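You operate a simulated robot arm through the tools that you are given. There is no shell and no other tool.

The job below is to be done with a simulated robot arm. You get a single attempt, and the scene is never put back.

## Task
Pack the purple block and the green twine ball into the brown carton.
Fine: stand them upright, fold both flaps shut. Drop nothing. Set down upright: purple block, what you pick out.

The check looks at the end state, three seconds after you hand in, the way a careful person would. Anything else that was tipped, shoved, dropped, spilled or broken makes it a failure. Flat cloth is picked up by pressing the open fingertips on it (5 to 10 N) and closing them slowly along it; thin cloth reads only 2 to 8 mm in the jaws.

## Robot
A 6-joint arm with a two-finger gripper, fixed in place. Base frame: the origin is on the floor under the middle of its stand, x ahead of it, y to its left, z up; the work surface is at about z = 800. Lengths are in mm, angles in rad, forces in N, time in s.
It reaches about 1417 mm from its shoulder. Its first joint turns from -2.897 to 2.897 rad. Payload 3.43 kg.
Tool frame: the origin (TCP) lies between the finger pads and is the grasp point; the fingertips stand 20 mm ahead of it; z points along the fingers, y is the line along which they close. The gripper opens to 190 mm; its body begins 248 mm behind the TCP.
Orientation is told as [roll, pitch, yaw] about the base's x, y, z axes, in that order, counted from this pose: with the fingers straight down and closing along the base's y, the tool's x points along the base's -x, its y along +y and its z along -z.

## Interface
- The arm moves only by the tool nudge_tool. Its argument "commands" is a list of rows, each an object of numbers (a shift or turn left out is 0, a gripper value left out holds the last): "dx", "dy", "dz": the shift along the base's x, y, z in m; "rx", "ry", "rz": the turn, a rotation vector about the base's x, y, z in rad; "hand": the opening, from 0 (shut) to 1 (fully open). In form: [{"dx": .., "dy": .., "dz": .., "rx": .., "ry": .., "rz": .., "hand": ..}, ...]. A call has 1 to 20 rows; each row shifts and turns the commanded pose from where the row before left it. Rows are played at 5 a second. More than 50 mm and 0.15 rad between two rows, or a gripper value outside its range, and nothing of the call is played. A pose out of reach is approached as far as the arm can. The call stops where the force on the tool passes 40 N (or 10 N more than at its start, if that is more) or the arm is blocked; 0.2 s more then pass. The fingers move at their own pace (about 153 mm/s each) and stop on an object; they squeeze with about 43 N. The grip force told is the motor's: it shows also when the fingers shut on nothing. Time passes only in rows, and 0.2 s behind the last, so rows that do not move let the fingers close. It gives the time, the measured TCP pose, the force on the tool (base axes), the opening and the grip force at its end, in the units of the frame above (readings bear some noise), with the torque about the TCP (base axes, N m) and any sound that the robot's microphone picked up.
- Cameras (640 x 400 px; columns grow to the right, rows downward): "scene" is fixed at [218.7, 650.5, 1641.4]; the picture's right is [-0.93, -0.37, 0.00], its down [-0.18, 0.44, -0.88] and it looks along [0.32, -0.82, -0.48] (base axes); focal length 323 px, centre (320, 200). "wrist" rides on the gripper at [70, -8, -288] in the tool frame; the picture's right is [0.12, 0.99, 0.00], its down [-0.96, 0.11, -0.25] and it looks along [-0.25, 0.03, 0.97] (tool axes); focal length 261 px, centre (320, 200). There is no depth. A picture from a camera that has moved, and an enlarged one, comes with that camera's place and axes in the base frame and with its lens.
- camera(camera): a new picture of that camera. It takes no simulated time.
- raise_lower(by): moves the trunk up (or, below 0, down) by that many mm; the arm rides with it, the base frame stays. It gives what a move gives, with no picture.
- close_up(camera, box): a new picture of the part [left, top, right, bottom] of that camera's present view, enlarged. It takes no simulated time.
- close_job(): hands the job in; it is judged then, once.

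Nothing tells you positions but the pictures and the camera data. Unless the task says otherwise, let go and move clear before handing in.

The tools are called after "Request:" by a JSON object that holds its "op" and its "data". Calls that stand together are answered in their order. nudge_tool: Moves the arm, as the interface text tells. Its arguments: {"type":"object","properties":{"commands":{"type":"array"}},"required":["commands"]} The other tools are called the same way: raise_lower (by) moves the trunk up or down; camera (camera) takes a picture; close_up (camera, box) takes an enlarged picture of a part of a camera's view; close_job () hands the job in.

At the start:

```text
t: 0.0
tcp_pos: [558.2, -375.2, 1245.8]
orientation: [0.0, 0.0, 0.001]
force: [0.8, 0.2, 0.1]
ft_torque: [0.0, 0.03, -0.02]
width: 190.1
grip_force: 0.0
trunk travel left (down, up): [-200.0, 240.0]
```

scene: 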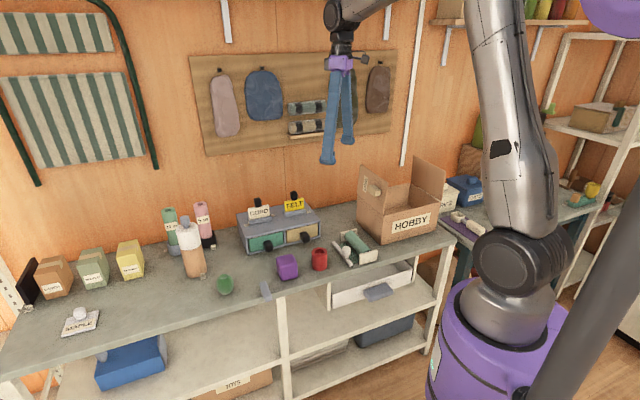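
wrist: 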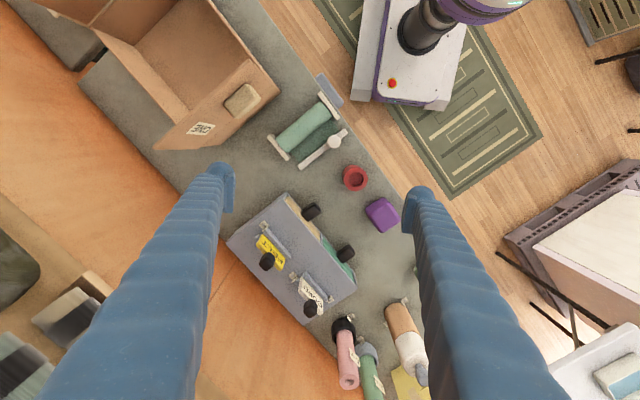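

I see a bench with a brown carton (HOBBY) on the right, a purple block and a green twine ball near the front edge. I'll start with enlarged pictures to locate everything.

Request:
{"op": "close_up", "data": {"camera": "scene", "box": [340, 140, 480, 260]}}

Request:
{"op": "close_up", "data": {"camera": "scene", "box": [150, 180, 350, 310]}}

Request:
{"op": "close_up", "data": {"camera": "wrist", "box": [60, 0, 300, 160]}}

Request:
{"op": "close_up", "data": {"camera": "wrist", "box": [220, 140, 460, 400]}}

```text
3.33 times, centred on (410, 200) of scene
camera zoom: at [218.7, 650.5, 1641.4], right [-0.93, -0.37, 0.0], down [-0.18, 0.44, -0.88], along [0.32, -0.82, -0.48], focal length 1076 px, centre (20, 200)
```

zoom: 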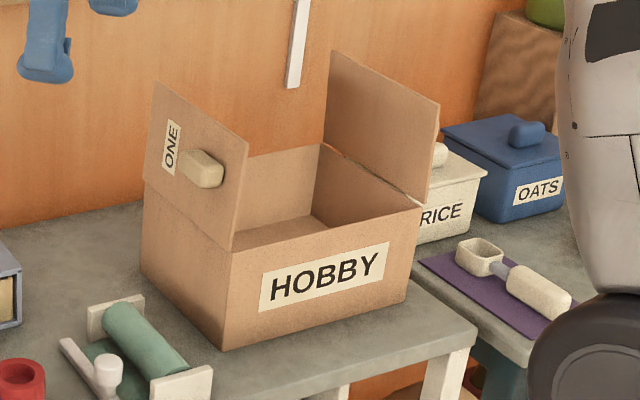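

```text
3.08 times, centred on (250, 245) of scene
camera zoom: at [218.7, 650.5, 1641.4], right [-0.93, -0.37, 0.0], down [-0.18, 0.44, -0.88], along [0.32, -0.82, -0.48], focal length 993 px, centre (535, 62)
```

zoom: 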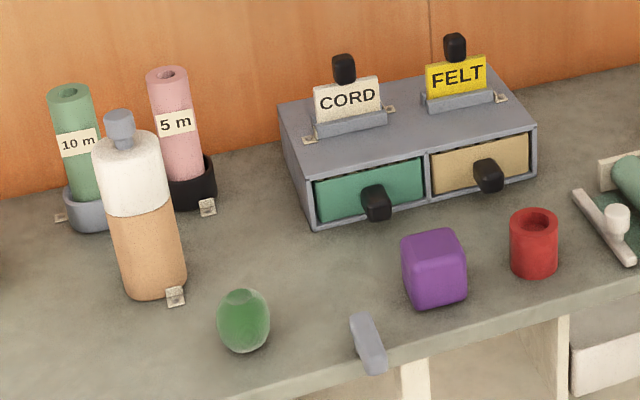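

```text
2.50 times, centred on (180, 80) of wrist
camera zoom: at [488.3, -384.1, 1534.3], right [-0.12, 0.99, 0.0], down [0.96, 0.12, 0.25], along [0.25, 0.03, -0.97], focal length 652 px, centre (670, 500)
```

zoom: 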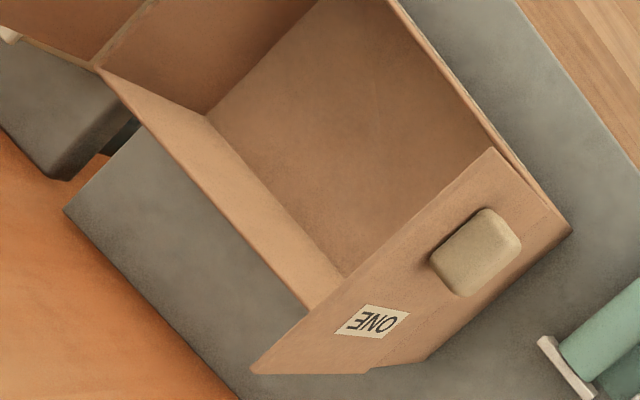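

```text
1.54 times, centred on (340, 270) of wrist
camera zoom: at [488.3, -384.1, 1534.3], right [-0.12, 0.99, 0.0], down [0.96, 0.12, 0.25], along [0.25, 0.03, -0.97], focal length 401 px, centre (289, 92)
```

zoom: 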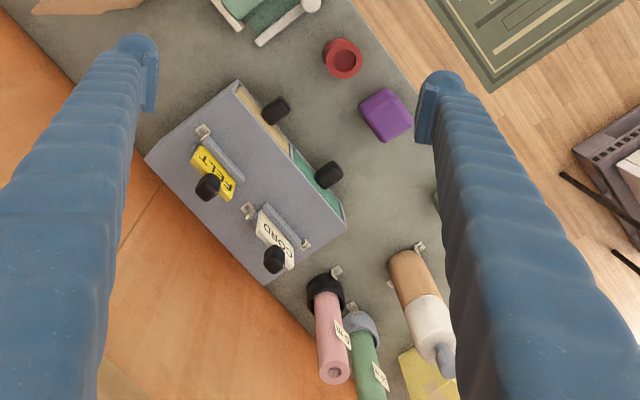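

The carton sits to the right with its long side running diagonally and both flaps standing open. The block is around (685, -190) and the ball around (846, -34), so I'll move the wrist camera above the block for a better look.

Request:
{"op": "nudge_tool", "data": {"commands": [{"dx": 0.022, "dy": 0.031, "dz": -0.016}, {"dx": 0.022, "dy": 0.031, "dz": -0.016}, {"dx": 0.022, "dy": 0.031, "dz": -0.016}, {"dx": 0.022, "dy": 0.031, "dz": -0.016}, {"dx": 0.022, "dy": 0.031, "dz": -0.016}, {"dx": 0.022, "dy": 0.031, "dz": -0.016}]}}

Request:
{"op": "camera", "data": {"camera": "wrist"}}

Request:
{"op": "camera", "data": {"camera": "scene"}}

```text
t: 1.4
tcp_pos: [690.7, -188.2, 1148.4]
orientation: [-0.001, 0.002, 0.001]
force: [0.0, 0.5, -1.1]
ft_torque: [0.0, 0.07, 0.01]
width: 189.9
grip_force: 0.1
trunk travel left (down, up): [-200.0, 240.0]
```

```text
taken
camera wrist: at [621.5, -197.4, 1435.7], right [-0.12, 0.99, 0.0], down [0.96, 0.12, 0.25], along [0.24, 0.03, -0.97], focal length 261 px, centre (320, 200)
```

wrist: 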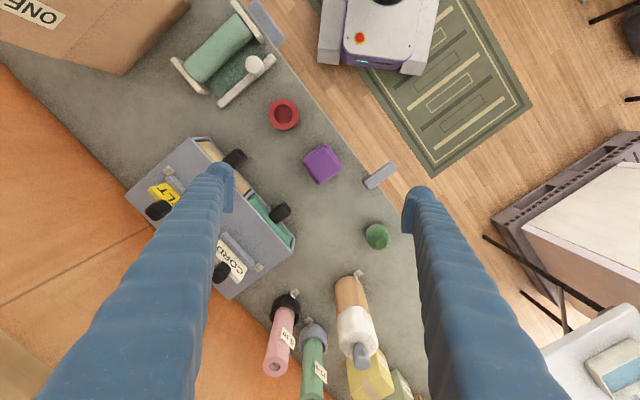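

```text
taken
```

scene: 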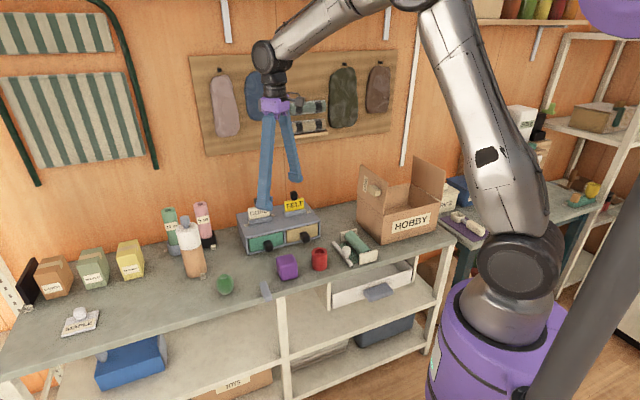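

Request:
{"op": "close_up", "data": {"camera": "wrist", "box": [250, 80, 410, 260]}}

Request:
{"op": "close_up", "data": {"camera": "scene", "box": [200, 240, 340, 310]}}

```text
2.22 times, centred on (330, 170) of wrist
camera zoom: at [621.5, -197.4, 1435.7], right [-0.12, 0.99, 0.0], down [0.96, 0.12, 0.25], along [0.24, 0.03, -0.97], focal length 579 px, centre (298, 267)
```

zoom: 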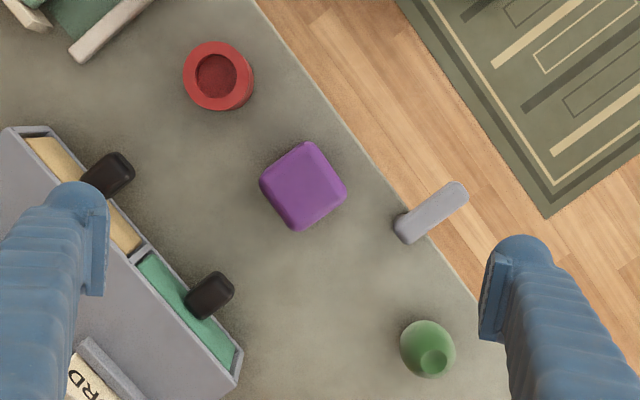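

```text
4.57 times, centred on (270, 275) of scene
camera zoom: at [218.7, 650.5, 1641.4], right [-0.93, -0.37, 0.0], down [-0.18, 0.44, -0.88], along [0.32, -0.82, -0.48], focal length 1476 px, centre (549, -143)
```

zoom: 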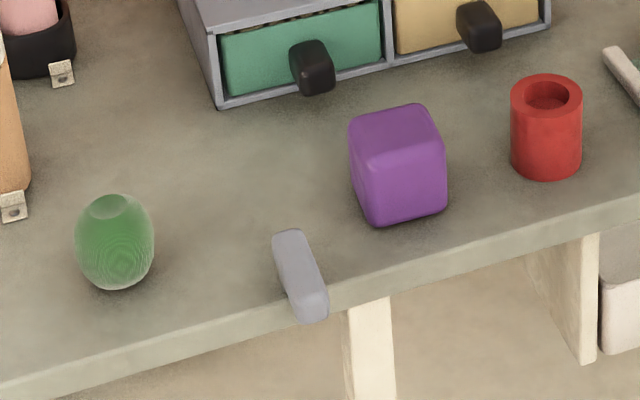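

The block and ball both stand near the bench edge, and the block's sides run along the bench at about 45°. Before I pick anything up I'll look at the carton from above, turning the tool to line up with the bench on the way.

Request:
{"op": "nudge_tool", "data": {"commands": [{"dz": 0.04}, {"dz": 0.04}, {"dx": -0.0257, "dy": -0.0323, "dz": 0.0073, "rz": 0.055}, {"dx": -0.0257, "dy": -0.0323, "dz": 0.0073, "rz": 0.055}, {"dx": -0.0257, "dy": -0.0323, "dz": 0.0073, "rz": 0.055}, {"dx": -0.0257, "dy": -0.0323, "dz": 0.0073, "rz": 0.055}, {"dx": -0.0257, "dy": -0.0323, "dz": 0.0073, "rz": 0.055}, {"dx": -0.0257, "dy": -0.0323, "dz": 0.0073, "rz": 0.055}, {"dx": -0.0257, "dy": -0.0323, "dz": 0.0073, "rz": 0.055}, {"dx": -0.0257, "dy": -0.0323, "dz": 0.0073, "rz": 0.055}, {"dx": -0.0257, "dy": -0.0323, "dz": 0.0073, "rz": 0.055}, {"dx": -0.0257, "dy": -0.0323, "dz": 0.0073, "rz": 0.055}, {"dx": -0.0257, "dy": -0.0323, "dz": 0.0073, "rz": 0.055}, {"dx": -0.0257, "dy": -0.0323, "dz": 0.0073, "rz": 0.055}, {"dx": -0.0257, "dy": -0.0323, "dz": 0.0073, "rz": 0.055}, {"dx": -0.0257, "dy": -0.0323, "dz": 0.0073, "rz": 0.055}]}}

Request:
{"op": "camera", "data": {"camera": "wrist"}}

Request:
{"op": "camera", "data": {"camera": "scene"}}

```text
t: 4.8
tcp_pos: [331.8, -643.1, 1335.2]
orientation: [0.0, 0.0, 0.773]
force: [-0.1, 0.2, 0.0]
ft_torque: [0.04, -0.05, -0.04]
width: 190.0
grip_force: 0.1
trunk travel left (down, up): [-200.0, 240.0]
```

```text
taken
camera wrist: at [288.5, -698.1, 1623.4], right [-0.78, 0.63, 0.0], down [0.61, 0.75, 0.25], along [0.16, 0.19, -0.97], focal length 261 px, centre (320, 200)
```

wrist: 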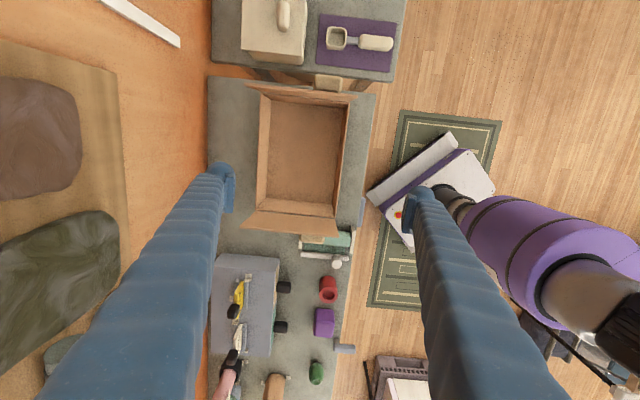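

```text
taken
```

scene: 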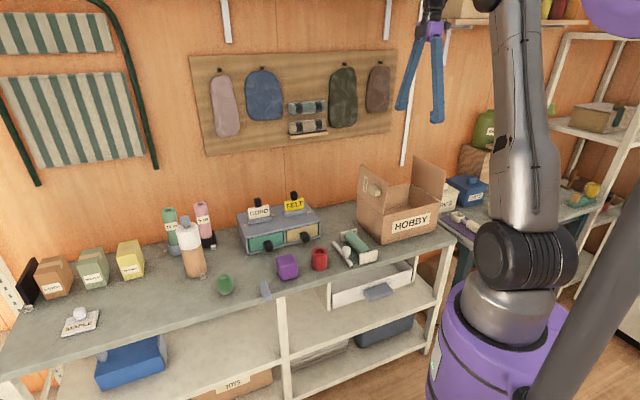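

Request:
{"op": "close_up", "data": {"camera": "wrist", "box": [200, 60, 400, 260]}}

Request:
{"op": "close_up", "data": {"camera": "wrist", "box": [200, 220, 400, 400]}}

```text
2.00 times, centred on (300, 160) of wrist
camera zoom: at [288.5, -698.1, 1623.4], right [-0.78, 0.63, 0.0], down [0.61, 0.75, 0.25], along [0.16, 0.19, -0.97], focal length 521 px, centre (360, 280)
```

zoom: 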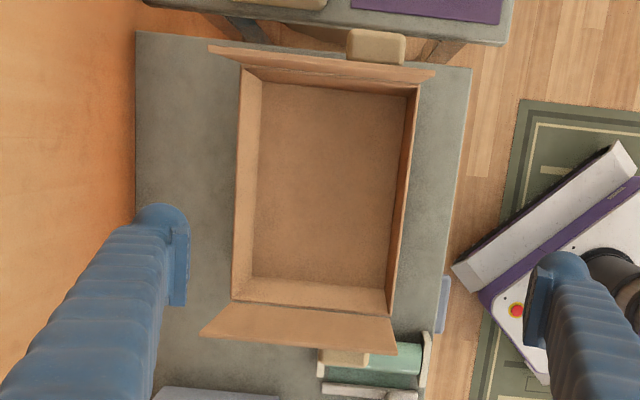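

```text
2.22 times, centred on (300, 310) of wrist
camera zoom: at [288.5, -698.1, 1623.4], right [-0.78, 0.63, 0.0], down [0.61, 0.75, 0.25], along [0.16, 0.19, -0.97], focal length 579 px, centre (364, -44)
```

zoom: 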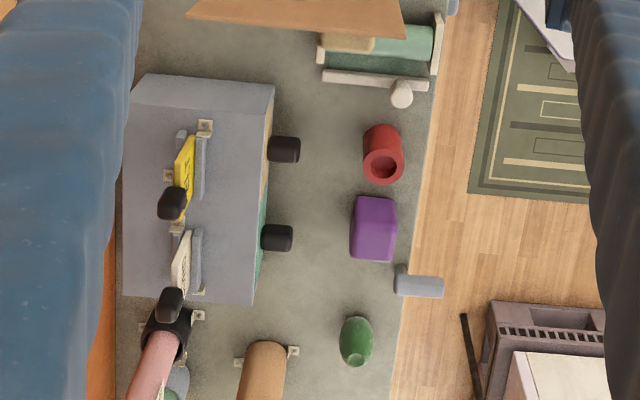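

The carton is centred near (369, -676), about 292 x 213 mm and 150 mm high, aligned at 45°, with a knob on the outside of each flap. I'll return to the block with the tool at 45° and look again from close above.

Request:
{"op": "nudge_tool", "data": {"commands": [{"dx": 0.0254, "dy": 0.0328, "dz": -0.01, "rz": 0.012, "hand": 0.6}, {"dx": 0.0254, "dy": 0.0328, "dz": -0.01}, {"dx": 0.0254, "dy": 0.0328, "dz": -0.01}, {"dx": 0.0254, "dy": 0.0328, "dz": -0.01}, {"dx": 0.0254, "dy": 0.0328, "dz": -0.01}, {"dx": 0.0254, "dy": 0.0328, "dz": -0.02}, {"dx": 0.0254, "dy": 0.0328, "dz": -0.02}, {"dx": 0.0254, "dy": 0.0328, "dz": -0.02}, {"dx": 0.0254, "dy": 0.0328, "dz": -0.02}, {"dx": 0.0254, "dy": 0.0328, "dz": -0.02}, {"dx": 0.0254, "dy": 0.0328, "dz": -0.02}, {"dx": 0.0254, "dy": 0.0328, "dz": -0.02}, {"dx": 0.0254, "dy": 0.0328, "dz": -0.02}, {"dx": 0.0254, "dy": 0.0328, "dz": -0.02}, {"dz": -0.04}, {"dz": -0.04}]}}

Request:
{"op": "camera", "data": {"camera": "wrist"}}

Request:
{"op": "camera", "data": {"camera": "scene"}}

```text
t: 8.2
tcp_pos: [683.5, -181.4, 1026.3]
orientation: [0.0, 0.0, 0.783]
force: [0.0, 0.0, -1.7]
ft_torque: [0.04, -0.03, 0.0]
width: 114.0
grip_force: 0.1
trunk travel left (down, up): [-200.0, 240.0]
```

```text
taken
camera wrist: at [640.3, -237.9, 1313.1], right [-0.78, 0.62, 0.0], down [0.6, 0.76, 0.25], along [0.15, 0.19, -0.97], focal length 261 px, centre (320, 200)
```

wrist: 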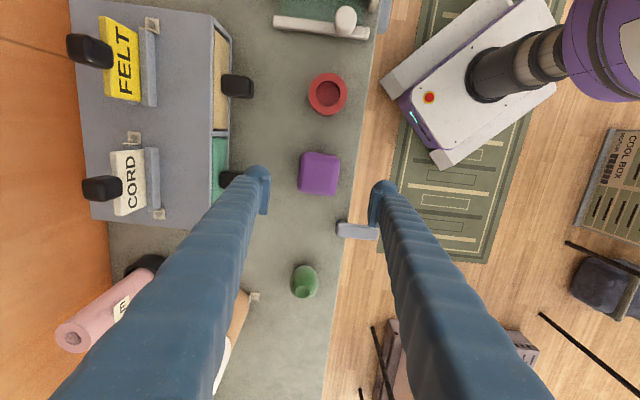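

```text
taken
```

scene: 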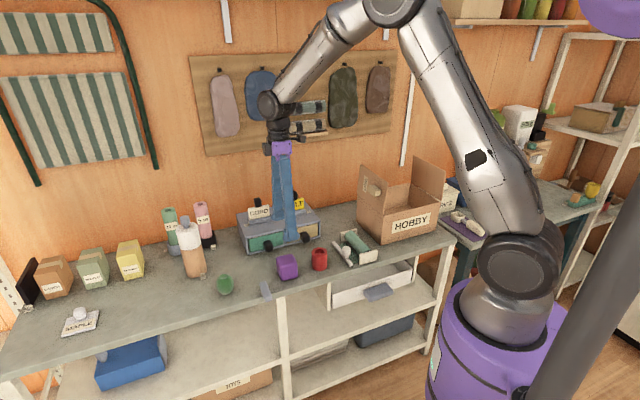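

Request:
{"op": "close_up", "data": {"camera": "wrist", "box": [270, 120, 390, 220]}}

Request:
{"op": "close_up", "data": {"camera": "wrist", "box": [220, 230, 400, 350]}}

```text
4.00 times, centred on (330, 170) of wrist
camera zoom: at [640.3, -237.9, 1313.1], right [-0.78, 0.62, 0.0], down [0.6, 0.76, 0.25], along [0.15, 0.19, -0.97], focal length 1043 px, centre (280, 320)
```

zoom: 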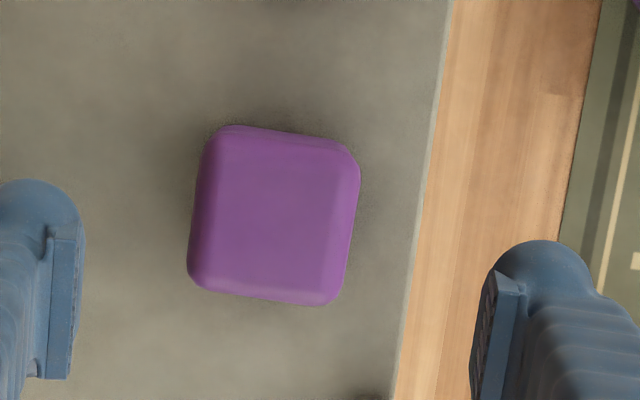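

```text
3.33 times, centred on (310, 290) of wrist
camera zoom: at [640.3, -237.9, 1313.1], right [-0.78, 0.62, 0.0], down [0.6, 0.76, 0.25], along [0.15, 0.19, -0.97], focal length 869 px, centre (353, -100)
```

zoom: 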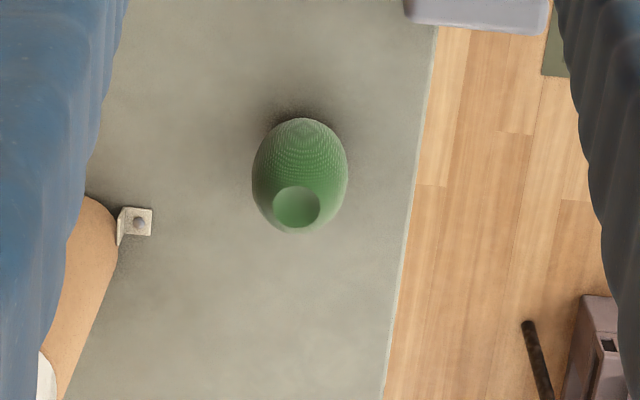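

The block is about 5 mm off the tool axis and nothing stands in the fingers' way. I'll correct for that and lower over the block with the jaws part open.

Request:
{"op": "nudge_tool", "data": {"commands": [{"dx": 0.005, "dy": 0.001, "dz": -0.03}, {"dz": -0.04}, {"dz": -0.04}, {"dz": -0.04}, {"dz": -0.02}, {"dz": 0}]}}

Request:
{"op": "camera", "data": {"camera": "wrist"}}

Request:
{"op": "close_up", "data": {"camera": "scene", "box": [230, 200, 350, 310]}}

```text
t: 9.6
tcp_pos: [689.8, -180.6, 853.8]
orientation: [-0.001, 0.001, 0.784]
force: [-0.2, 0.1, -0.4]
ft_torque: [-0.02, -0.02, 0.01]
width: 114.2
grip_force: 0.1
trunk travel left (down, up): [-200.0, 240.0]
```

```text
taken
camera wrist: at [647.1, -235.9, 1141.2], right [-0.78, 0.62, 0.0], down [0.6, 0.76, 0.25], along [0.15, 0.19, -0.97], focal length 261 px, centre (320, 200)
```

wrist: 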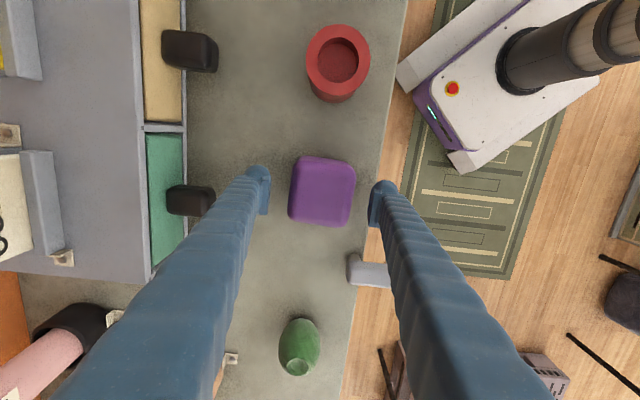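

```text
3.64 times, centred on (290, 255) of scene
camera zoom: at [218.7, 650.5, 1641.4], right [-0.93, -0.37, 0.0], down [-0.18, 0.44, -0.88], along [0.32, -0.82, -0.48], focal length 1174 px, centre (429, 0)
```

zoom: 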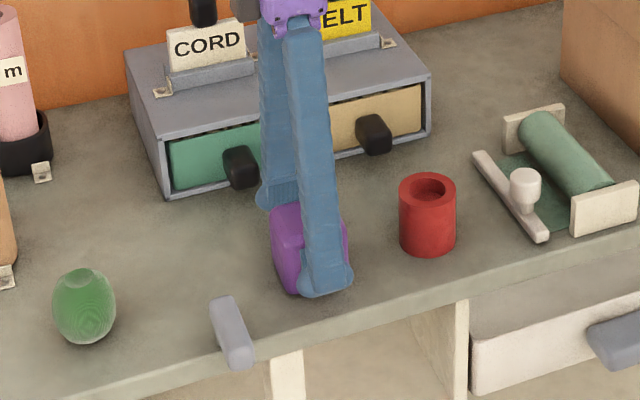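

Request:
{"op": "nudge_tool", "data": {"commands": [{"dz": -0.012}, {"dz": -0.011}, {"dz": 0}]}}

Request:
{"op": "nudge_tool", "data": {"commands": [{"hand": 0.4}, {"hand": 0.35}, {"hand": 0.3}, {"hand": 0.2}, {"hand": 0.2}, {"hand": 0.2}]}}

Request:
{"op": "camera", "data": {"camera": "wrist"}}

```text
t: 10.4
tcp_pos: [690.5, -178.5, 830.7]
orientation: [-0.001, -0.001, 0.783]
force: [0.3, 0.2, -0.5]
ft_torque: [0.02, 0.0, 0.02]
width: 113.7
grip_force: 0.1
trunk travel left (down, up): [-200.0, 240.0]
```

```text
t: 11.8
tcp_pos: [691.4, -179.4, 829.9]
orientation: [0.001, 0.0, 0.781]
force: [0.7, 0.8, 1.6]
ft_torque: [0.01, 0.07, 0.0]
width: 71.1
grip_force: 43.2
trunk travel left (down, up): [-200.0, 240.0]
```

```text
taken
camera wrist: at [648.0, -236.2, 1118.5], right [-0.78, 0.62, 0.0], down [0.6, 0.76, 0.25], along [0.15, 0.19, -0.97], focal length 261 px, centre (320, 200)
```

wrist: 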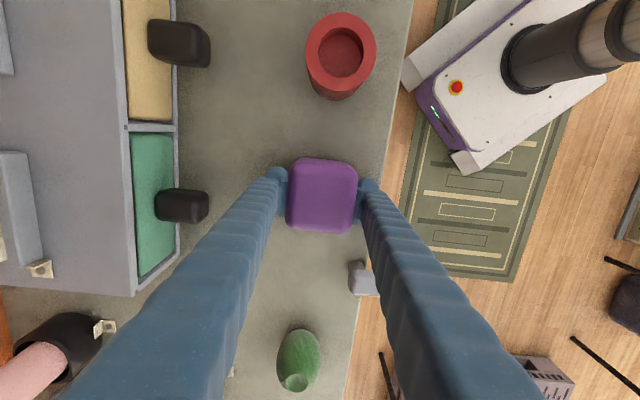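

The block is held, 71 mm wide, at full grip force. I'll lift it straight up.

Request:
{"op": "nudge_tool", "data": {"commands": [{"dz": 0.01}, {"dz": 0.02}, {"dz": 0.03}, {"dz": 0.04}, {"dz": 0.04}, {"dz": 0.04}, {"dz": 0.04}, {"dz": 0.04}, {"dz": 0.04}, {"dz": 0.04}, {"dz": 0.02}, {"dz": 0}]}}

Request:
{"op": "camera", "data": {"camera": "wrist"}}

Request:
{"op": "camera", "data": {"camera": "scene"}}

```text
t: 14.4
tcp_pos: [690.2, -183.3, 1189.2]
orientation: [0.0, 0.0, 0.782]
force: [-0.4, 0.2, -1.0]
ft_torque: [0.01, -0.01, -0.04]
width: 70.6
grip_force: 43.8
trunk travel left (down, up): [-200.0, 240.0]
```

```text
taken
camera wrist: at [648.0, -240.2, 1476.6], right [-0.78, 0.62, 0.0], down [0.6, 0.76, 0.25], along [0.15, 0.19, -0.97], focal length 261 px, centre (320, 200)
```

wrist: 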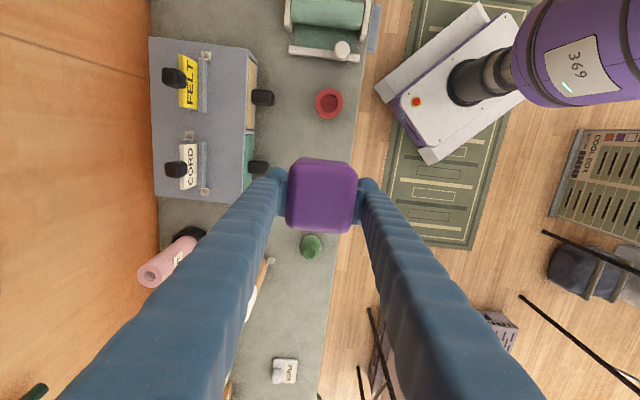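

```text
taken
```

scene: 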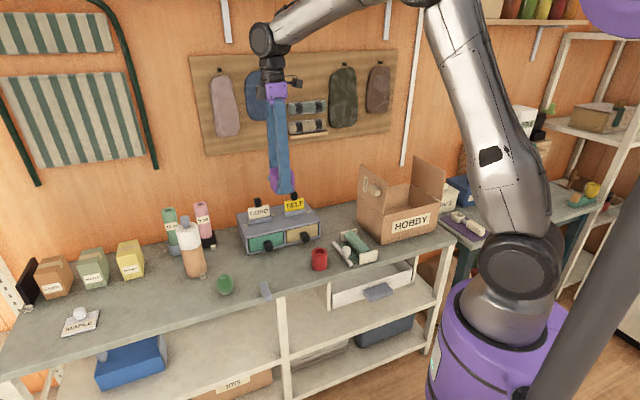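

The block came up cleanly, with its bottom 30 mm below the TCP. Next I'll carry it high over the ONE flap to above the near half of the carton and look before lowering.

Request:
{"op": "nudge_tool", "data": {"commands": [{"dx": -0.0114, "dy": -0.0185}, {"dx": -0.0227, "dy": -0.0371}, {"dx": -0.0227, "dy": -0.0371}, {"dx": -0.0227, "dy": -0.0371}, {"dx": -0.0227, "dy": -0.0371}, {"dx": -0.0227, "dy": -0.0371}, {"dx": -0.0227, "dy": -0.0371}, {"dx": -0.0227, "dy": -0.0371}, {"dx": -0.0227, "dy": -0.0371}, {"dx": -0.0227, "dy": -0.0371}, {"dx": -0.0227, "dy": -0.0371}, {"dx": -0.0227, "dy": -0.0371}, {"dx": -0.0114, "dy": -0.0185}, {"dz": 0}]}}

Request:
{"op": "camera", "data": {"camera": "wrist"}}

Request:
{"op": "camera", "data": {"camera": "scene"}}

Request:
{"op": "close_up", "data": {"camera": "scene", "box": [340, 60, 480, 260]}}

```text
t: 17.4
tcp_pos: [418.7, -624.7, 1189.8]
orientation: [0.0, 0.0, 0.782]
force: [0.1, 0.9, -1.2]
ft_torque: [0.0, -0.01, -0.02]
width: 70.7
grip_force: 43.5
trunk travel left (down, up): [-200.0, 240.0]
```

```text
taken
camera wrist: at [374.9, -681.5, 1477.1], right [-0.78, 0.62, 0.0], down [0.6, 0.76, 0.25], along [0.15, 0.19, -0.97], focal length 261 px, centre (320, 200)
```

wrist: 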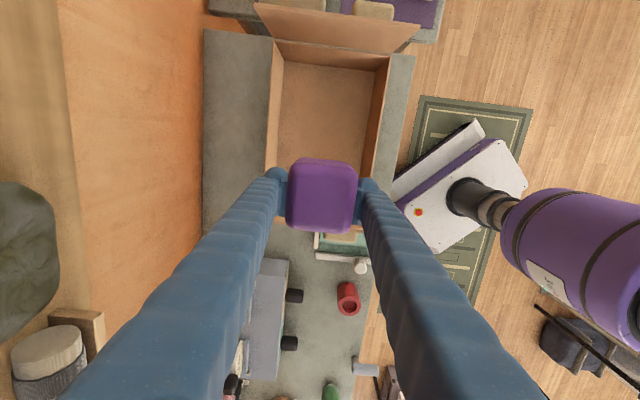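

```text
taken
```

scene: 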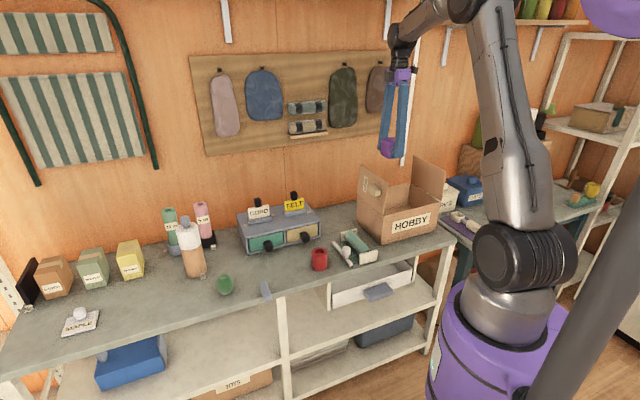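

```text
2.00 times, centred on (410, 160) of scene
camera zoom: at [218.7, 650.5, 1641.4], right [-0.93, -0.37, 0.0], down [-0.18, 0.44, -0.88], along [0.32, -0.82, -0.48], focal length 646 px, centre (140, 280)
```

zoom: 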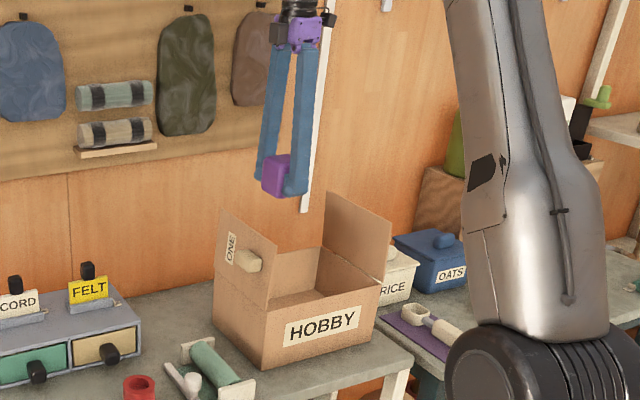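

Request:
{"op": "close_up", "data": {"camera": "wrist", "box": [230, 0, 430, 250]}}

```text
1.60 times, centred on (330, 125) of wrist
camera zoom: at [374.9, -681.5, 1477.1], right [-0.78, 0.62, 0.0], down [0.6, 0.76, 0.25], along [0.15, 0.19, -0.97], focal length 417 px, centre (304, 320)
```

zoom: 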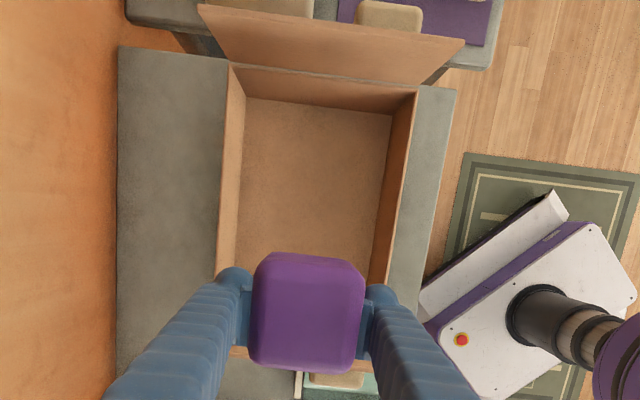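

The block sits over the near half and is centred across the width. I'll lower it into the carton in stages.

Request:
{"op": "nudge_tool", "data": {"commands": [{"dz": -0.03}, {"dz": -0.04}, {"dz": -0.04}, {"dz": -0.04}, {"dz": -0.04}, {"dz": -0.02}, {"dz": 0}]}}

Request:
{"op": "close_up", "data": {"camera": "scene", "box": [340, 60, 480, 260]}}

Request:
{"op": "camera", "data": {"camera": "wrist"}}

```text
t: 19.0
tcp_pos: [419.0, -622.7, 980.0]
orientation: [0.0, 0.0, 0.782]
force: [-0.8, -1.3, -0.2]
ft_torque: [-0.01, 0.01, -0.02]
width: 70.9
grip_force: 42.9
trunk travel left (down, up): [-200.0, 240.0]
```

```text
2.00 times, centred on (410, 160) of scene
camera zoom: at [218.7, 650.5, 1641.4], right [-0.93, -0.37, 0.0], down [-0.18, 0.44, -0.88], along [0.32, -0.82, -0.48], focal length 646 px, centre (140, 280)
```

zoom: 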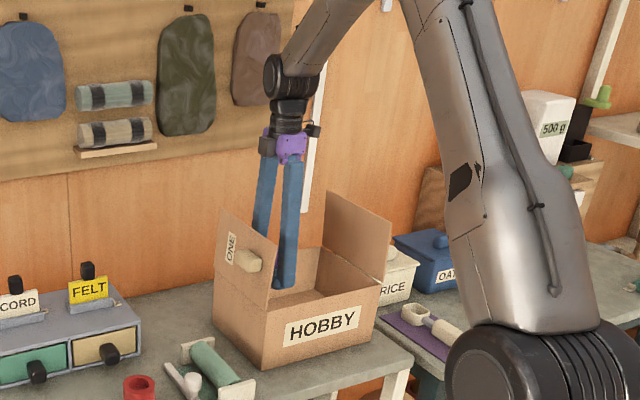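

```text
taken
camera wrist: at [376.1, -680.5, 1267.6], right [-0.78, 0.62, 0.0], down [0.6, 0.76, 0.25], along [0.15, 0.19, -0.97], focal length 261 px, centre (320, 200)
```

wrist: 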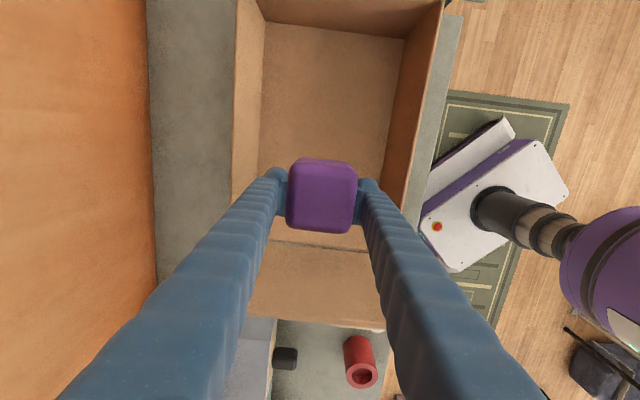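

Request:
{"op": "nudge_tool", "data": {"commands": [{"dz": -0.03}, {"dz": -0.03}, {"dz": -0.03}, {"dz": -0.02}, {"dz": -0.015}, {"dz": 0}]}}

Request:
{"op": "close_up", "data": {"camera": "scene", "box": [340, 100, 480, 260]}}

Request:
{"op": "camera", "data": {"camera": "wrist"}}

```text
t: 20.4
tcp_pos: [417.7, -626.2, 859.1]
orientation: [-0.007, 0.001, 0.783]
force: [-0.1, 2.7, 39.7]
ft_torque: [0.11, -0.03, -0.01]
width: 70.7
grip_force: 43.1
trunk travel left (down, up): [-200.0, 240.0]
```

```text
2.50 times, centred on (410, 180) of scene
camera zoom: at [218.7, 650.5, 1641.4], right [-0.93, -0.37, 0.0], down [-0.18, 0.44, -0.88], along [0.32, -0.82, -0.48], focal length 807 px, centre (95, 250)
```

zoom: 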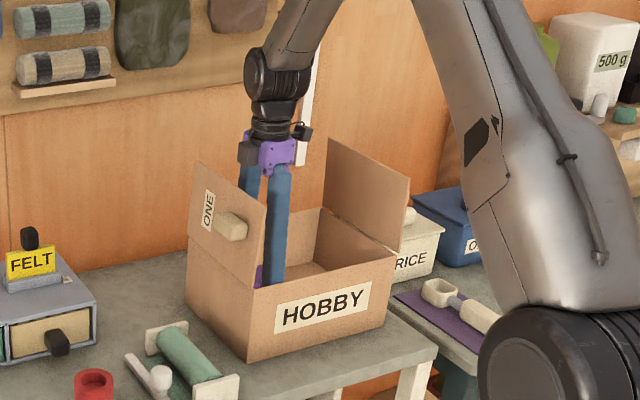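

```text
taken
camera wrist: at [374.5, -681.6, 1148.0], right [-0.78, 0.62, 0.0], down [0.6, 0.76, 0.25], along [0.16, 0.19, -0.97], focal length 261 px, centre (320, 200)
```

wrist: 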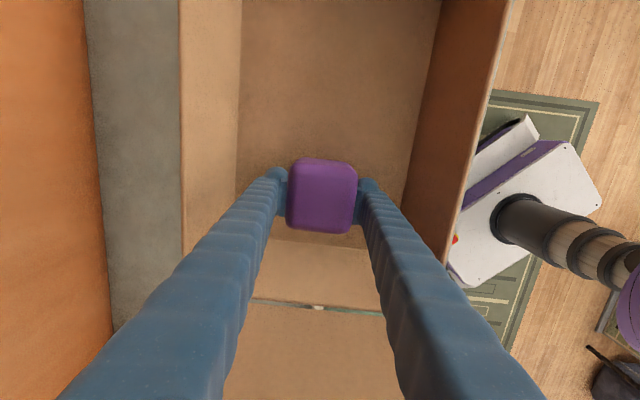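

The push upward shows the block has reached the carton floor, which is raised to about z = 829. That matches the corner geometry in the picture, so I'll ease up to take off the pressure before releasing.

Request:
{"op": "nudge_tool", "data": {"commands": [{"dz": 0.002}, {"dz": 0}]}}

```text
t: 21.0
tcp_pos: [418.3, -625.4, 860.0]
orientation: [-0.006, 0.002, 0.782]
force: [2.6, -6.3, 32.9]
ft_torque: [-0.2, -0.11, 0.04]
width: 70.7
grip_force: 43.2
trunk travel left (down, up): [-200.0, 240.0]
```

Request:
{"op": "nudge_tool", "data": {"commands": [{"dz": 0.002}, {"dz": 0.002}, {"dz": 0}]}}

```text
t: 21.8
tcp_pos: [417.2, -623.6, 861.0]
orientation: [0.004, -0.001, 0.781]
force: [1.3, -1.7, 5.9]
ft_torque: [-0.27, -0.14, -0.04]
width: 70.9
grip_force: 42.7
trunk travel left (down, up): [-200.0, 240.0]
```

Contact is down to about 6 N, so the block rests on the floor. I'll open the jaws gently to about 90 mm.

Request:
{"op": "nudge_tool", "data": {"commands": [{"hand": 0.39}, {"hand": 0.41}, {"hand": 0.44}, {"hand": 0.47}, {"hand": 0.48}, {"dz": 0}]}}

Request:
{"op": "camera", "data": {"camera": "wrist"}}

```text
t: 23.2
tcp_pos: [417.8, -625.2, 861.3]
orientation: [-0.001, 0.0, 0.782]
force: [-0.6, 0.0, 0.3]
ft_torque: [-0.05, 0.0, 0.01]
width: 91.3
grip_force: 0.1
trunk travel left (down, up): [-200.0, 240.0]
```

```text
taken
camera wrist: at [375.2, -681.9, 1148.9], right [-0.78, 0.62, 0.0], down [0.6, 0.76, 0.25], along [0.15, 0.19, -0.97], focal length 261 px, centre (320, 200)
```

wrist: 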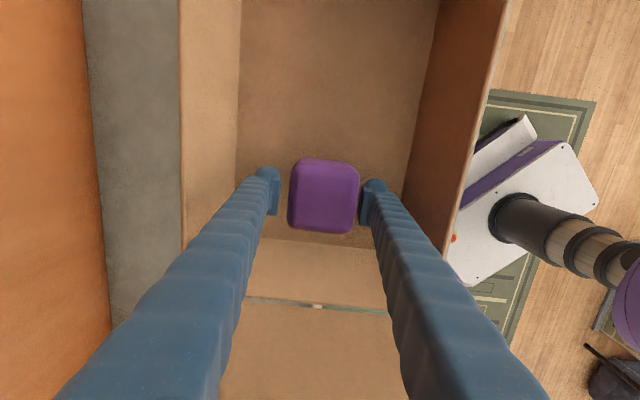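

Request:
{"op": "nudge_tool", "data": {"commands": [{"dz": 0.01}, {"dz": 0.02}, {"dz": 0.03}, {"dz": 0.04}, {"dz": 0.05}, {"dz": 0.05}, {"dz": 0.05}, {"dz": 0.05}, {"dz": 0.04}, {"dz": 0}]}}

Request:
{"op": "camera", "data": {"camera": "wrist"}}

Request:
{"op": "close_up", "data": {"camera": "scene", "box": [340, 100, 480, 260]}}

```text
t: 25.4
tcp_pos: [419.3, -626.0, 1201.9]
orientation: [0.001, -0.001, 0.781]
force: [0.5, -0.1, -0.1]
ft_torque: [-0.01, 0.02, -0.01]
width: 91.1
grip_force: 0.0
trunk travel left (down, up): [-200.0, 240.0]
```

```text
taken
camera wrist: at [377.0, -681.7, 1490.3], right [-0.78, 0.62, 0.0], down [0.6, 0.76, 0.25], along [0.15, 0.19, -0.97], focal length 261 px, centre (320, 200)
```

wrist: 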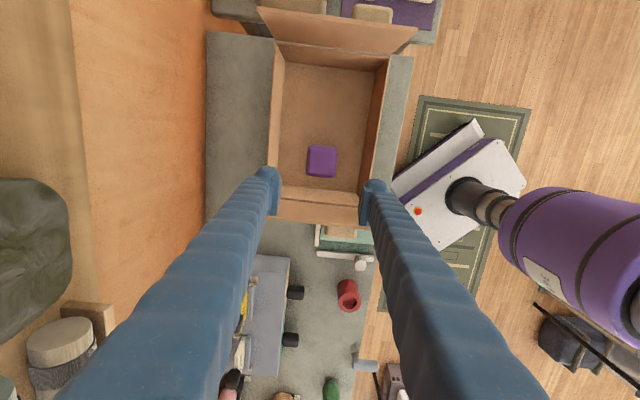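

```text
2.50 times, centred on (410, 180) of scene
camera zoom: at [218.7, 650.5, 1641.4], right [-0.93, -0.37, 0.0], down [-0.18, 0.44, -0.88], along [0.32, -0.82, -0.48], focal length 807 px, centre (95, 250)
```

zoom: 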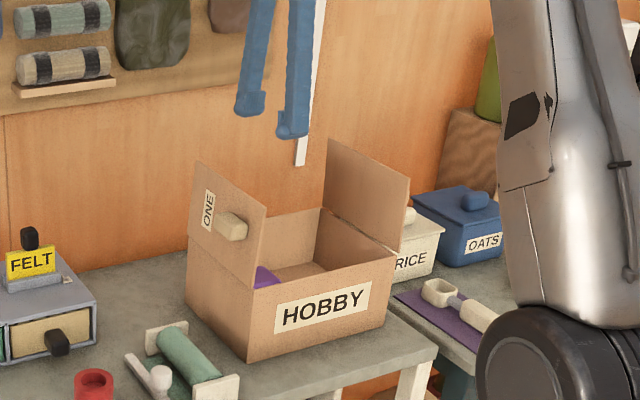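

The block stands upright in the near half of the carton. Now I'll go over to the green ball and look down at it.

Request:
{"op": "nudge_tool", "data": {"commands": [{"dx": 0.0254, "dy": 0.0354, "hand": 0.53}, {"dx": 0.0254, "dy": 0.0354}, {"dx": 0.0254, "dy": 0.0354}, {"dx": 0.0254, "dy": 0.0354}, {"dx": 0.0254, "dy": 0.0354}, {"dx": 0.0254, "dy": 0.0354}, {"dx": 0.0254, "dy": 0.0354}, {"dx": 0.0254, "dy": 0.0354}, {"dx": 0.0254, "dy": 0.0354}, {"dx": 0.0254, "dy": 0.0354}, {"dx": 0.0254, "dy": 0.0354}, {"dx": 0.0254, "dy": 0.0354, "dz": -0.02}, {"dx": 0.0254, "dy": 0.0354, "dz": -0.02}, {"dx": 0.0254, "dy": 0.0354, "dz": -0.02}, {"dx": 0.0254, "dy": 0.0354, "dz": -0.02}, {"dx": 0.0254, "dy": 0.0354, "dz": -0.02}, {"dx": 0.0254, "dy": 0.0354, "dz": -0.02}, {"dz": -0.04}, {"dz": 0}]}}

Request:
{"op": "camera", "data": {"camera": "wrist"}}

Request:
{"op": "camera", "data": {"camera": "scene"}}

```text
t: 29.4
tcp_pos: [848.6, -23.7, 1042.8]
orientation: [0.0, 0.0, 0.782]
force: [-1.2, 0.1, -0.4]
ft_torque: [0.08, -0.02, -0.01]
width: 100.4
grip_force: 0.0
trunk travel left (down, up): [-200.0, 240.0]
```

```text
taken
camera wrist: at [806.4, -79.4, 1330.8], right [-0.78, 0.62, 0.0], down [0.6, 0.76, 0.25], along [0.15, 0.19, -0.97], focal length 261 px, centre (320, 200)
```

wrist: 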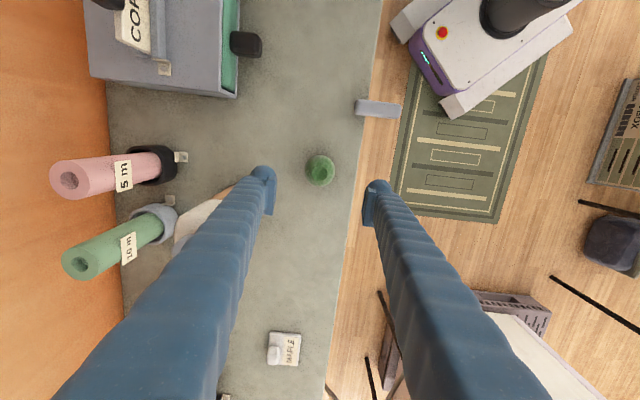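

```text
taken
```

scene: 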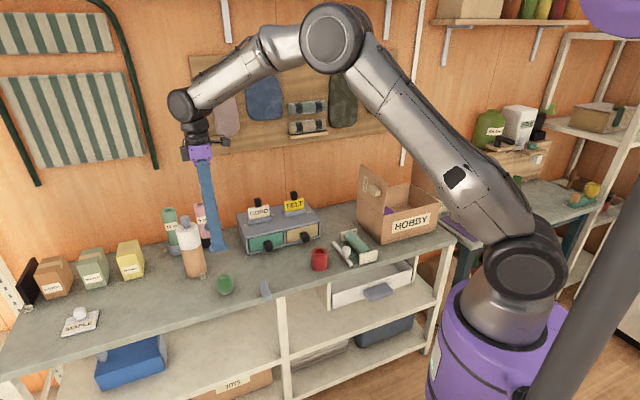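

Request:
{"op": "close_up", "data": {"camera": "wrist", "box": [150, 110, 390, 260]}}

Request:
{"op": "close_up", "data": {"camera": "scene", "box": [150, 130, 290, 310]}}

```text
2.67 times, centred on (270, 185) of wrist
camera zoom: at [806.4, -79.4, 1330.8], right [-0.78, 0.62, 0.0], down [0.6, 0.76, 0.25], along [0.15, 0.19, -0.97], focal length 695 px, centre (453, 240)
```

zoom: 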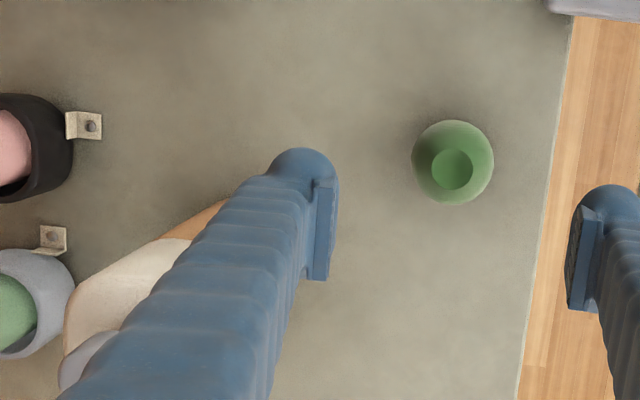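

```text
2.22 times, centred on (220, 220) of scene
camera zoom: at [218.7, 650.5, 1641.4], right [-0.93, -0.37, 0.0], down [-0.18, 0.44, -0.88], along [0.32, -0.82, -0.48], focal length 717 px, centre (542, 156)
```

zoom: 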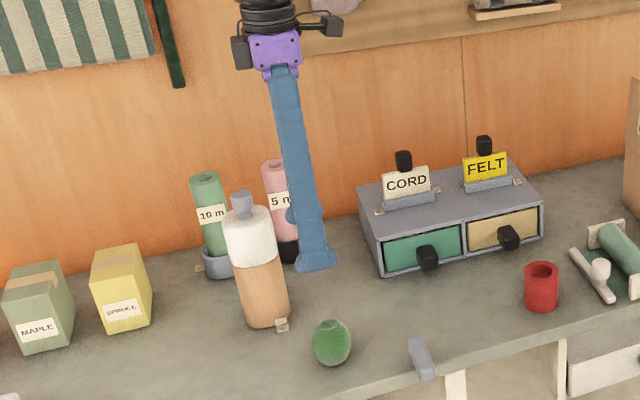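

The ball is right on the tool axis, and the bottle behind it is about 110 mm away and clear of the back finger. Lowering to the ball's middle.

Request:
{"op": "nudge_tool", "data": {"commands": [{"dz": -0.03}, {"dz": -0.04}, {"dz": -0.04}, {"dz": -0.04}, {"dz": -0.02}, {"dz": 0}]}}

Request:
{"op": "camera", "data": {"camera": "wrist"}}

Request:
{"op": "close_up", "data": {"camera": "scene", "box": [150, 180, 290, 310]}}

```text
t: 30.8
tcp_pos: [851.4, -25.6, 871.0]
orientation: [0.001, 0.0, 0.783]
force: [0.1, -0.3, -0.4]
ft_torque: [-0.01, 0.0, 0.03]
width: 100.8
grip_force: 0.1
trunk travel left (down, up): [-200.0, 240.0]
```

```text
taken
camera wrist: at [808.0, -80.8, 1159.1], right [-0.78, 0.62, 0.0], down [0.6, 0.76, 0.25], along [0.15, 0.19, -0.97], focal length 261 px, centre (320, 200)
```

wrist: 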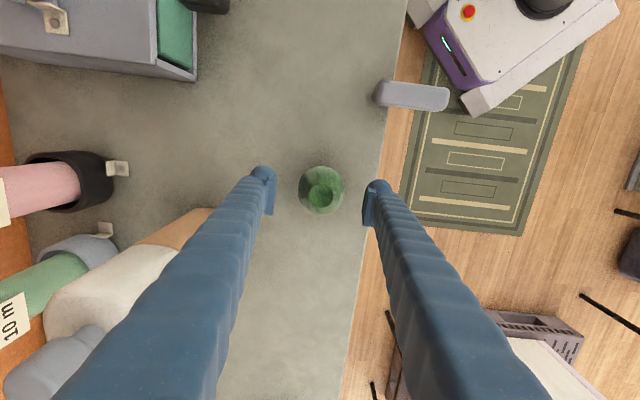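

```text
3.08 times, centred on (220, 245) of scene
camera zoom: at [218.7, 650.5, 1641.4], right [-0.93, -0.37, 0.0], down [-0.18, 0.44, -0.88], along [0.32, -0.82, -0.48], focal length 993 px, centre (628, 62)
```

zoom: 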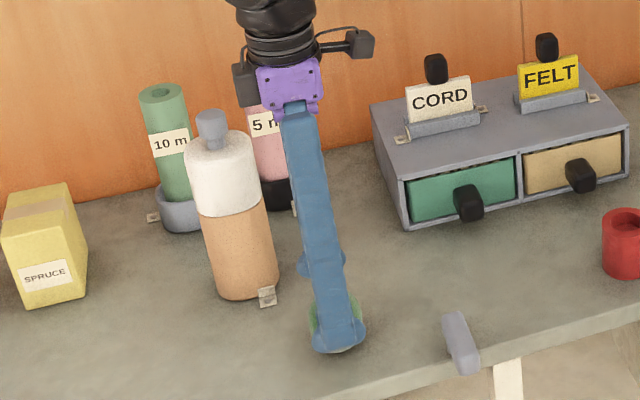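

Request:
{"op": "nudge_tool", "data": {"commands": [{"dz": -0.015}, {"dz": -0.012}, {"dz": -0.01}, {"dz": 0}]}}

Request:
{"op": "close_up", "data": {"camera": "wrist", "box": [220, 120, 420, 260]}}

```text
t: 31.8
tcp_pos: [850.7, -24.3, 832.5]
orientation: [0.002, 0.0, 0.783]
force: [0.3, 0.0, 0.6]
ft_torque: [-0.01, 0.05, -0.01]
width: 100.7
grip_force: 0.0
trunk travel left (down, up): [-200.0, 240.0]
```

```text
2.86 times, centred on (320, 190) of wrist
camera zoom: at [807.8, -80.1, 1120.9], right [-0.78, 0.62, 0.0], down [0.6, 0.76, 0.25], along [0.15, 0.19, -0.97], focal length 745 px, centre (320, 229)
```

zoom: 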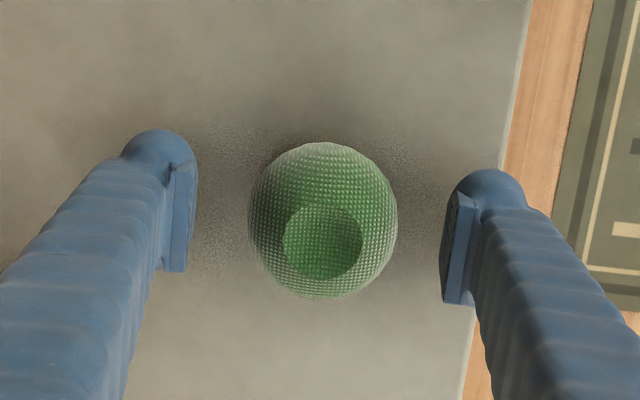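

The ball is centred between the fingers. I'll close on it slowly.

Request:
{"op": "nudge_tool", "data": {"commands": [{"hand": 0.4}, {"hand": 0.34}, {"hand": 0.3}, {"hand": 0.25}, {"hand": 0.2}, {"hand": 0.2}, {"hand": 0.2}]}}

Request:
{"op": "close_up", "data": {"camera": "wrist", "box": [220, 120, 420, 260]}}

```text
t: 33.4
tcp_pos: [850.8, -23.9, 833.2]
orientation: [0.0, -0.001, 0.783]
force: [-0.1, -0.4, 0.1]
ft_torque: [0.03, 0.02, 0.02]
width: 56.5
grip_force: 42.8
trunk travel left (down, up): [-200.0, 240.0]
```

```text
2.86 times, centred on (320, 190) of wrist
camera zoom: at [807.8, -80.2, 1120.9], right [-0.78, 0.62, 0.0], down [0.6, 0.76, 0.25], along [0.15, 0.19, -0.97], focal length 745 px, centre (320, 229)
```

zoom: 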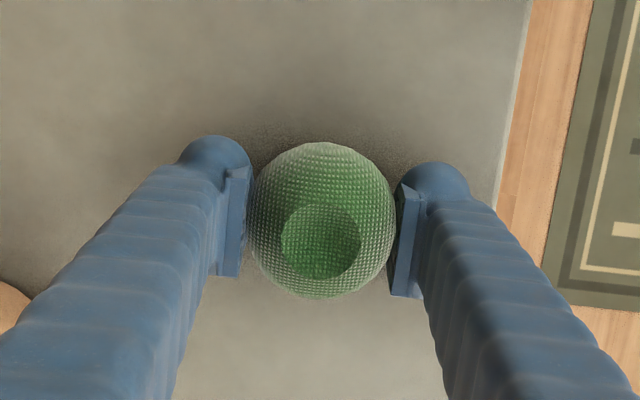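

Request:
{"op": "nudge_tool", "data": {"commands": [{"dz": 0.01}, {"dz": 0.02}, {"dz": 0.02}, {"dz": 0}]}}

Request:
{"op": "close_up", "data": {"camera": "wrist", "box": [220, 120, 420, 260]}}

Request:
{"op": "close_up", "data": {"camera": "scene", "box": [180, 200, 280, 310]}}

```text
t: 34.4
tcp_pos: [851.4, -24.2, 882.3]
orientation: [0.0, -0.002, 0.781]
force: [0.2, 0.5, -0.7]
ft_torque: [0.0, -0.05, 0.04]
width: 55.9
grip_force: 42.9
trunk travel left (down, up): [-200.0, 240.0]
```

```text
2.86 times, centred on (320, 190) of wrist
camera zoom: at [808.2, -80.2, 1169.3], right [-0.78, 0.62, 0.0], down [0.6, 0.76, 0.25], along [0.15, 0.19, -0.97], focal length 745 px, centre (320, 229)
```

zoom: 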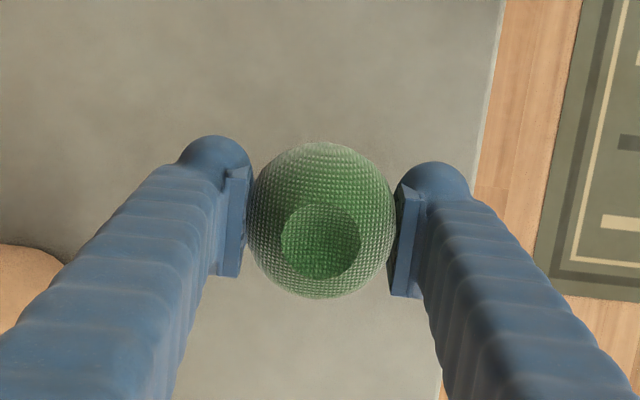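

```text
3.64 times, centred on (230, 255) of scene
camera zoom: at [218.7, 650.5, 1641.4], right [-0.93, -0.37, 0.0], down [-0.18, 0.44, -0.88], along [0.32, -0.82, -0.48], focal length 1174 px, centre (647, 0)
```

zoom: 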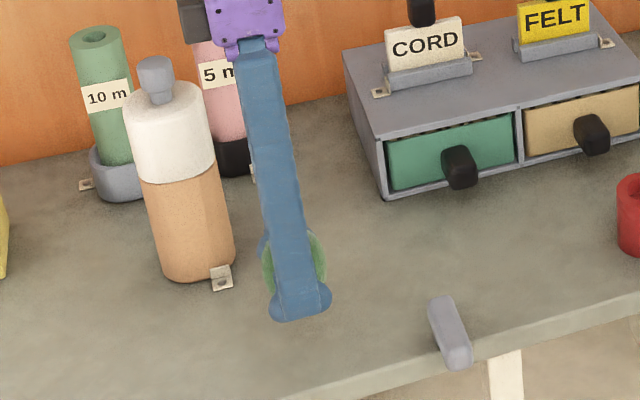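

The ball is held level and steady. I'll lift it clear of everything and carry it over to the carton.

Request:
{"op": "nudge_tool", "data": {"commands": [{"dz": 0.03}, {"dz": 0.04}, {"dz": 0.04}, {"dz": 0.04}, {"dz": 0.04}, {"dz": 0.04}, {"dz": 0.04}, {"dz": 0.03}, {"dz": 0.02}, {"dz": 0}]}}

Request:
{"op": "nudge_tool", "data": {"commands": [{"dx": -0.015, "dy": -0.02}, {"dx": -0.025, "dy": -0.0335}, {"dx": -0.027, "dy": -0.036}, {"dx": -0.027, "dy": -0.036}, {"dx": -0.027, "dy": -0.036}, {"dx": -0.027, "dy": -0.036}, {"dx": -0.027, "dy": -0.036}, {"dx": -0.027, "dy": -0.036}, {"dx": -0.027, "dy": -0.036}, {"dx": -0.027, "dy": -0.036}, {"dx": -0.027, "dy": -0.036}, {"dx": -0.027, "dy": -0.036}, {"dx": -0.027, "dy": -0.036}, {"dx": -0.027, "dy": -0.036}, {"dx": -0.027, "dy": -0.036}, {"dx": -0.027, "dy": -0.036}, {"dx": -0.027, "dy": -0.036}, {"dx": -0.025, "dy": -0.0335}, {"dx": -0.015, "dy": -0.02}, {"dz": 0}]}}

Request:
{"op": "camera", "data": {"camera": "wrist"}}

Request:
{"op": "camera", "data": {"camera": "scene"}}

```text
t: 36.6
tcp_pos: [852.8, -23.5, 1205.0]
orientation: [0.002, 0.002, 0.782]
force: [-0.6, 0.6, -0.2]
ft_torque: [-0.04, 0.01, 0.01]
width: 56.2
grip_force: 42.7
trunk travel left (down, up): [-200.0, 240.0]
```

```text
t: 40.8
tcp_pos: [365.2, -673.2, 1202.6]
orientation: [-0.001, -0.001, 0.784]
force: [0.4, -0.5, 0.3]
ft_torque: [0.04, 0.01, 0.01]
width: 56.2
grip_force: 43.2
trunk travel left (down, up): [-200.0, 240.0]
```

```text
taken
camera wrist: at [322.0, -730.4, 1490.6], right [-0.78, 0.62, 0.0], down [0.6, 0.76, 0.25], along [0.15, 0.19, -0.97], focal length 261 px, centre (320, 200)
```

wrist: 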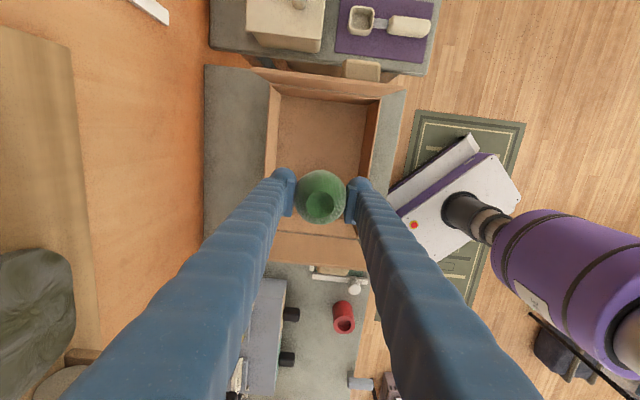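

```text
taken
```

scene: 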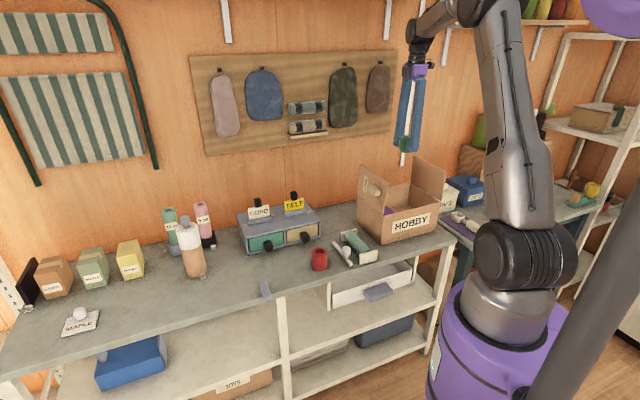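

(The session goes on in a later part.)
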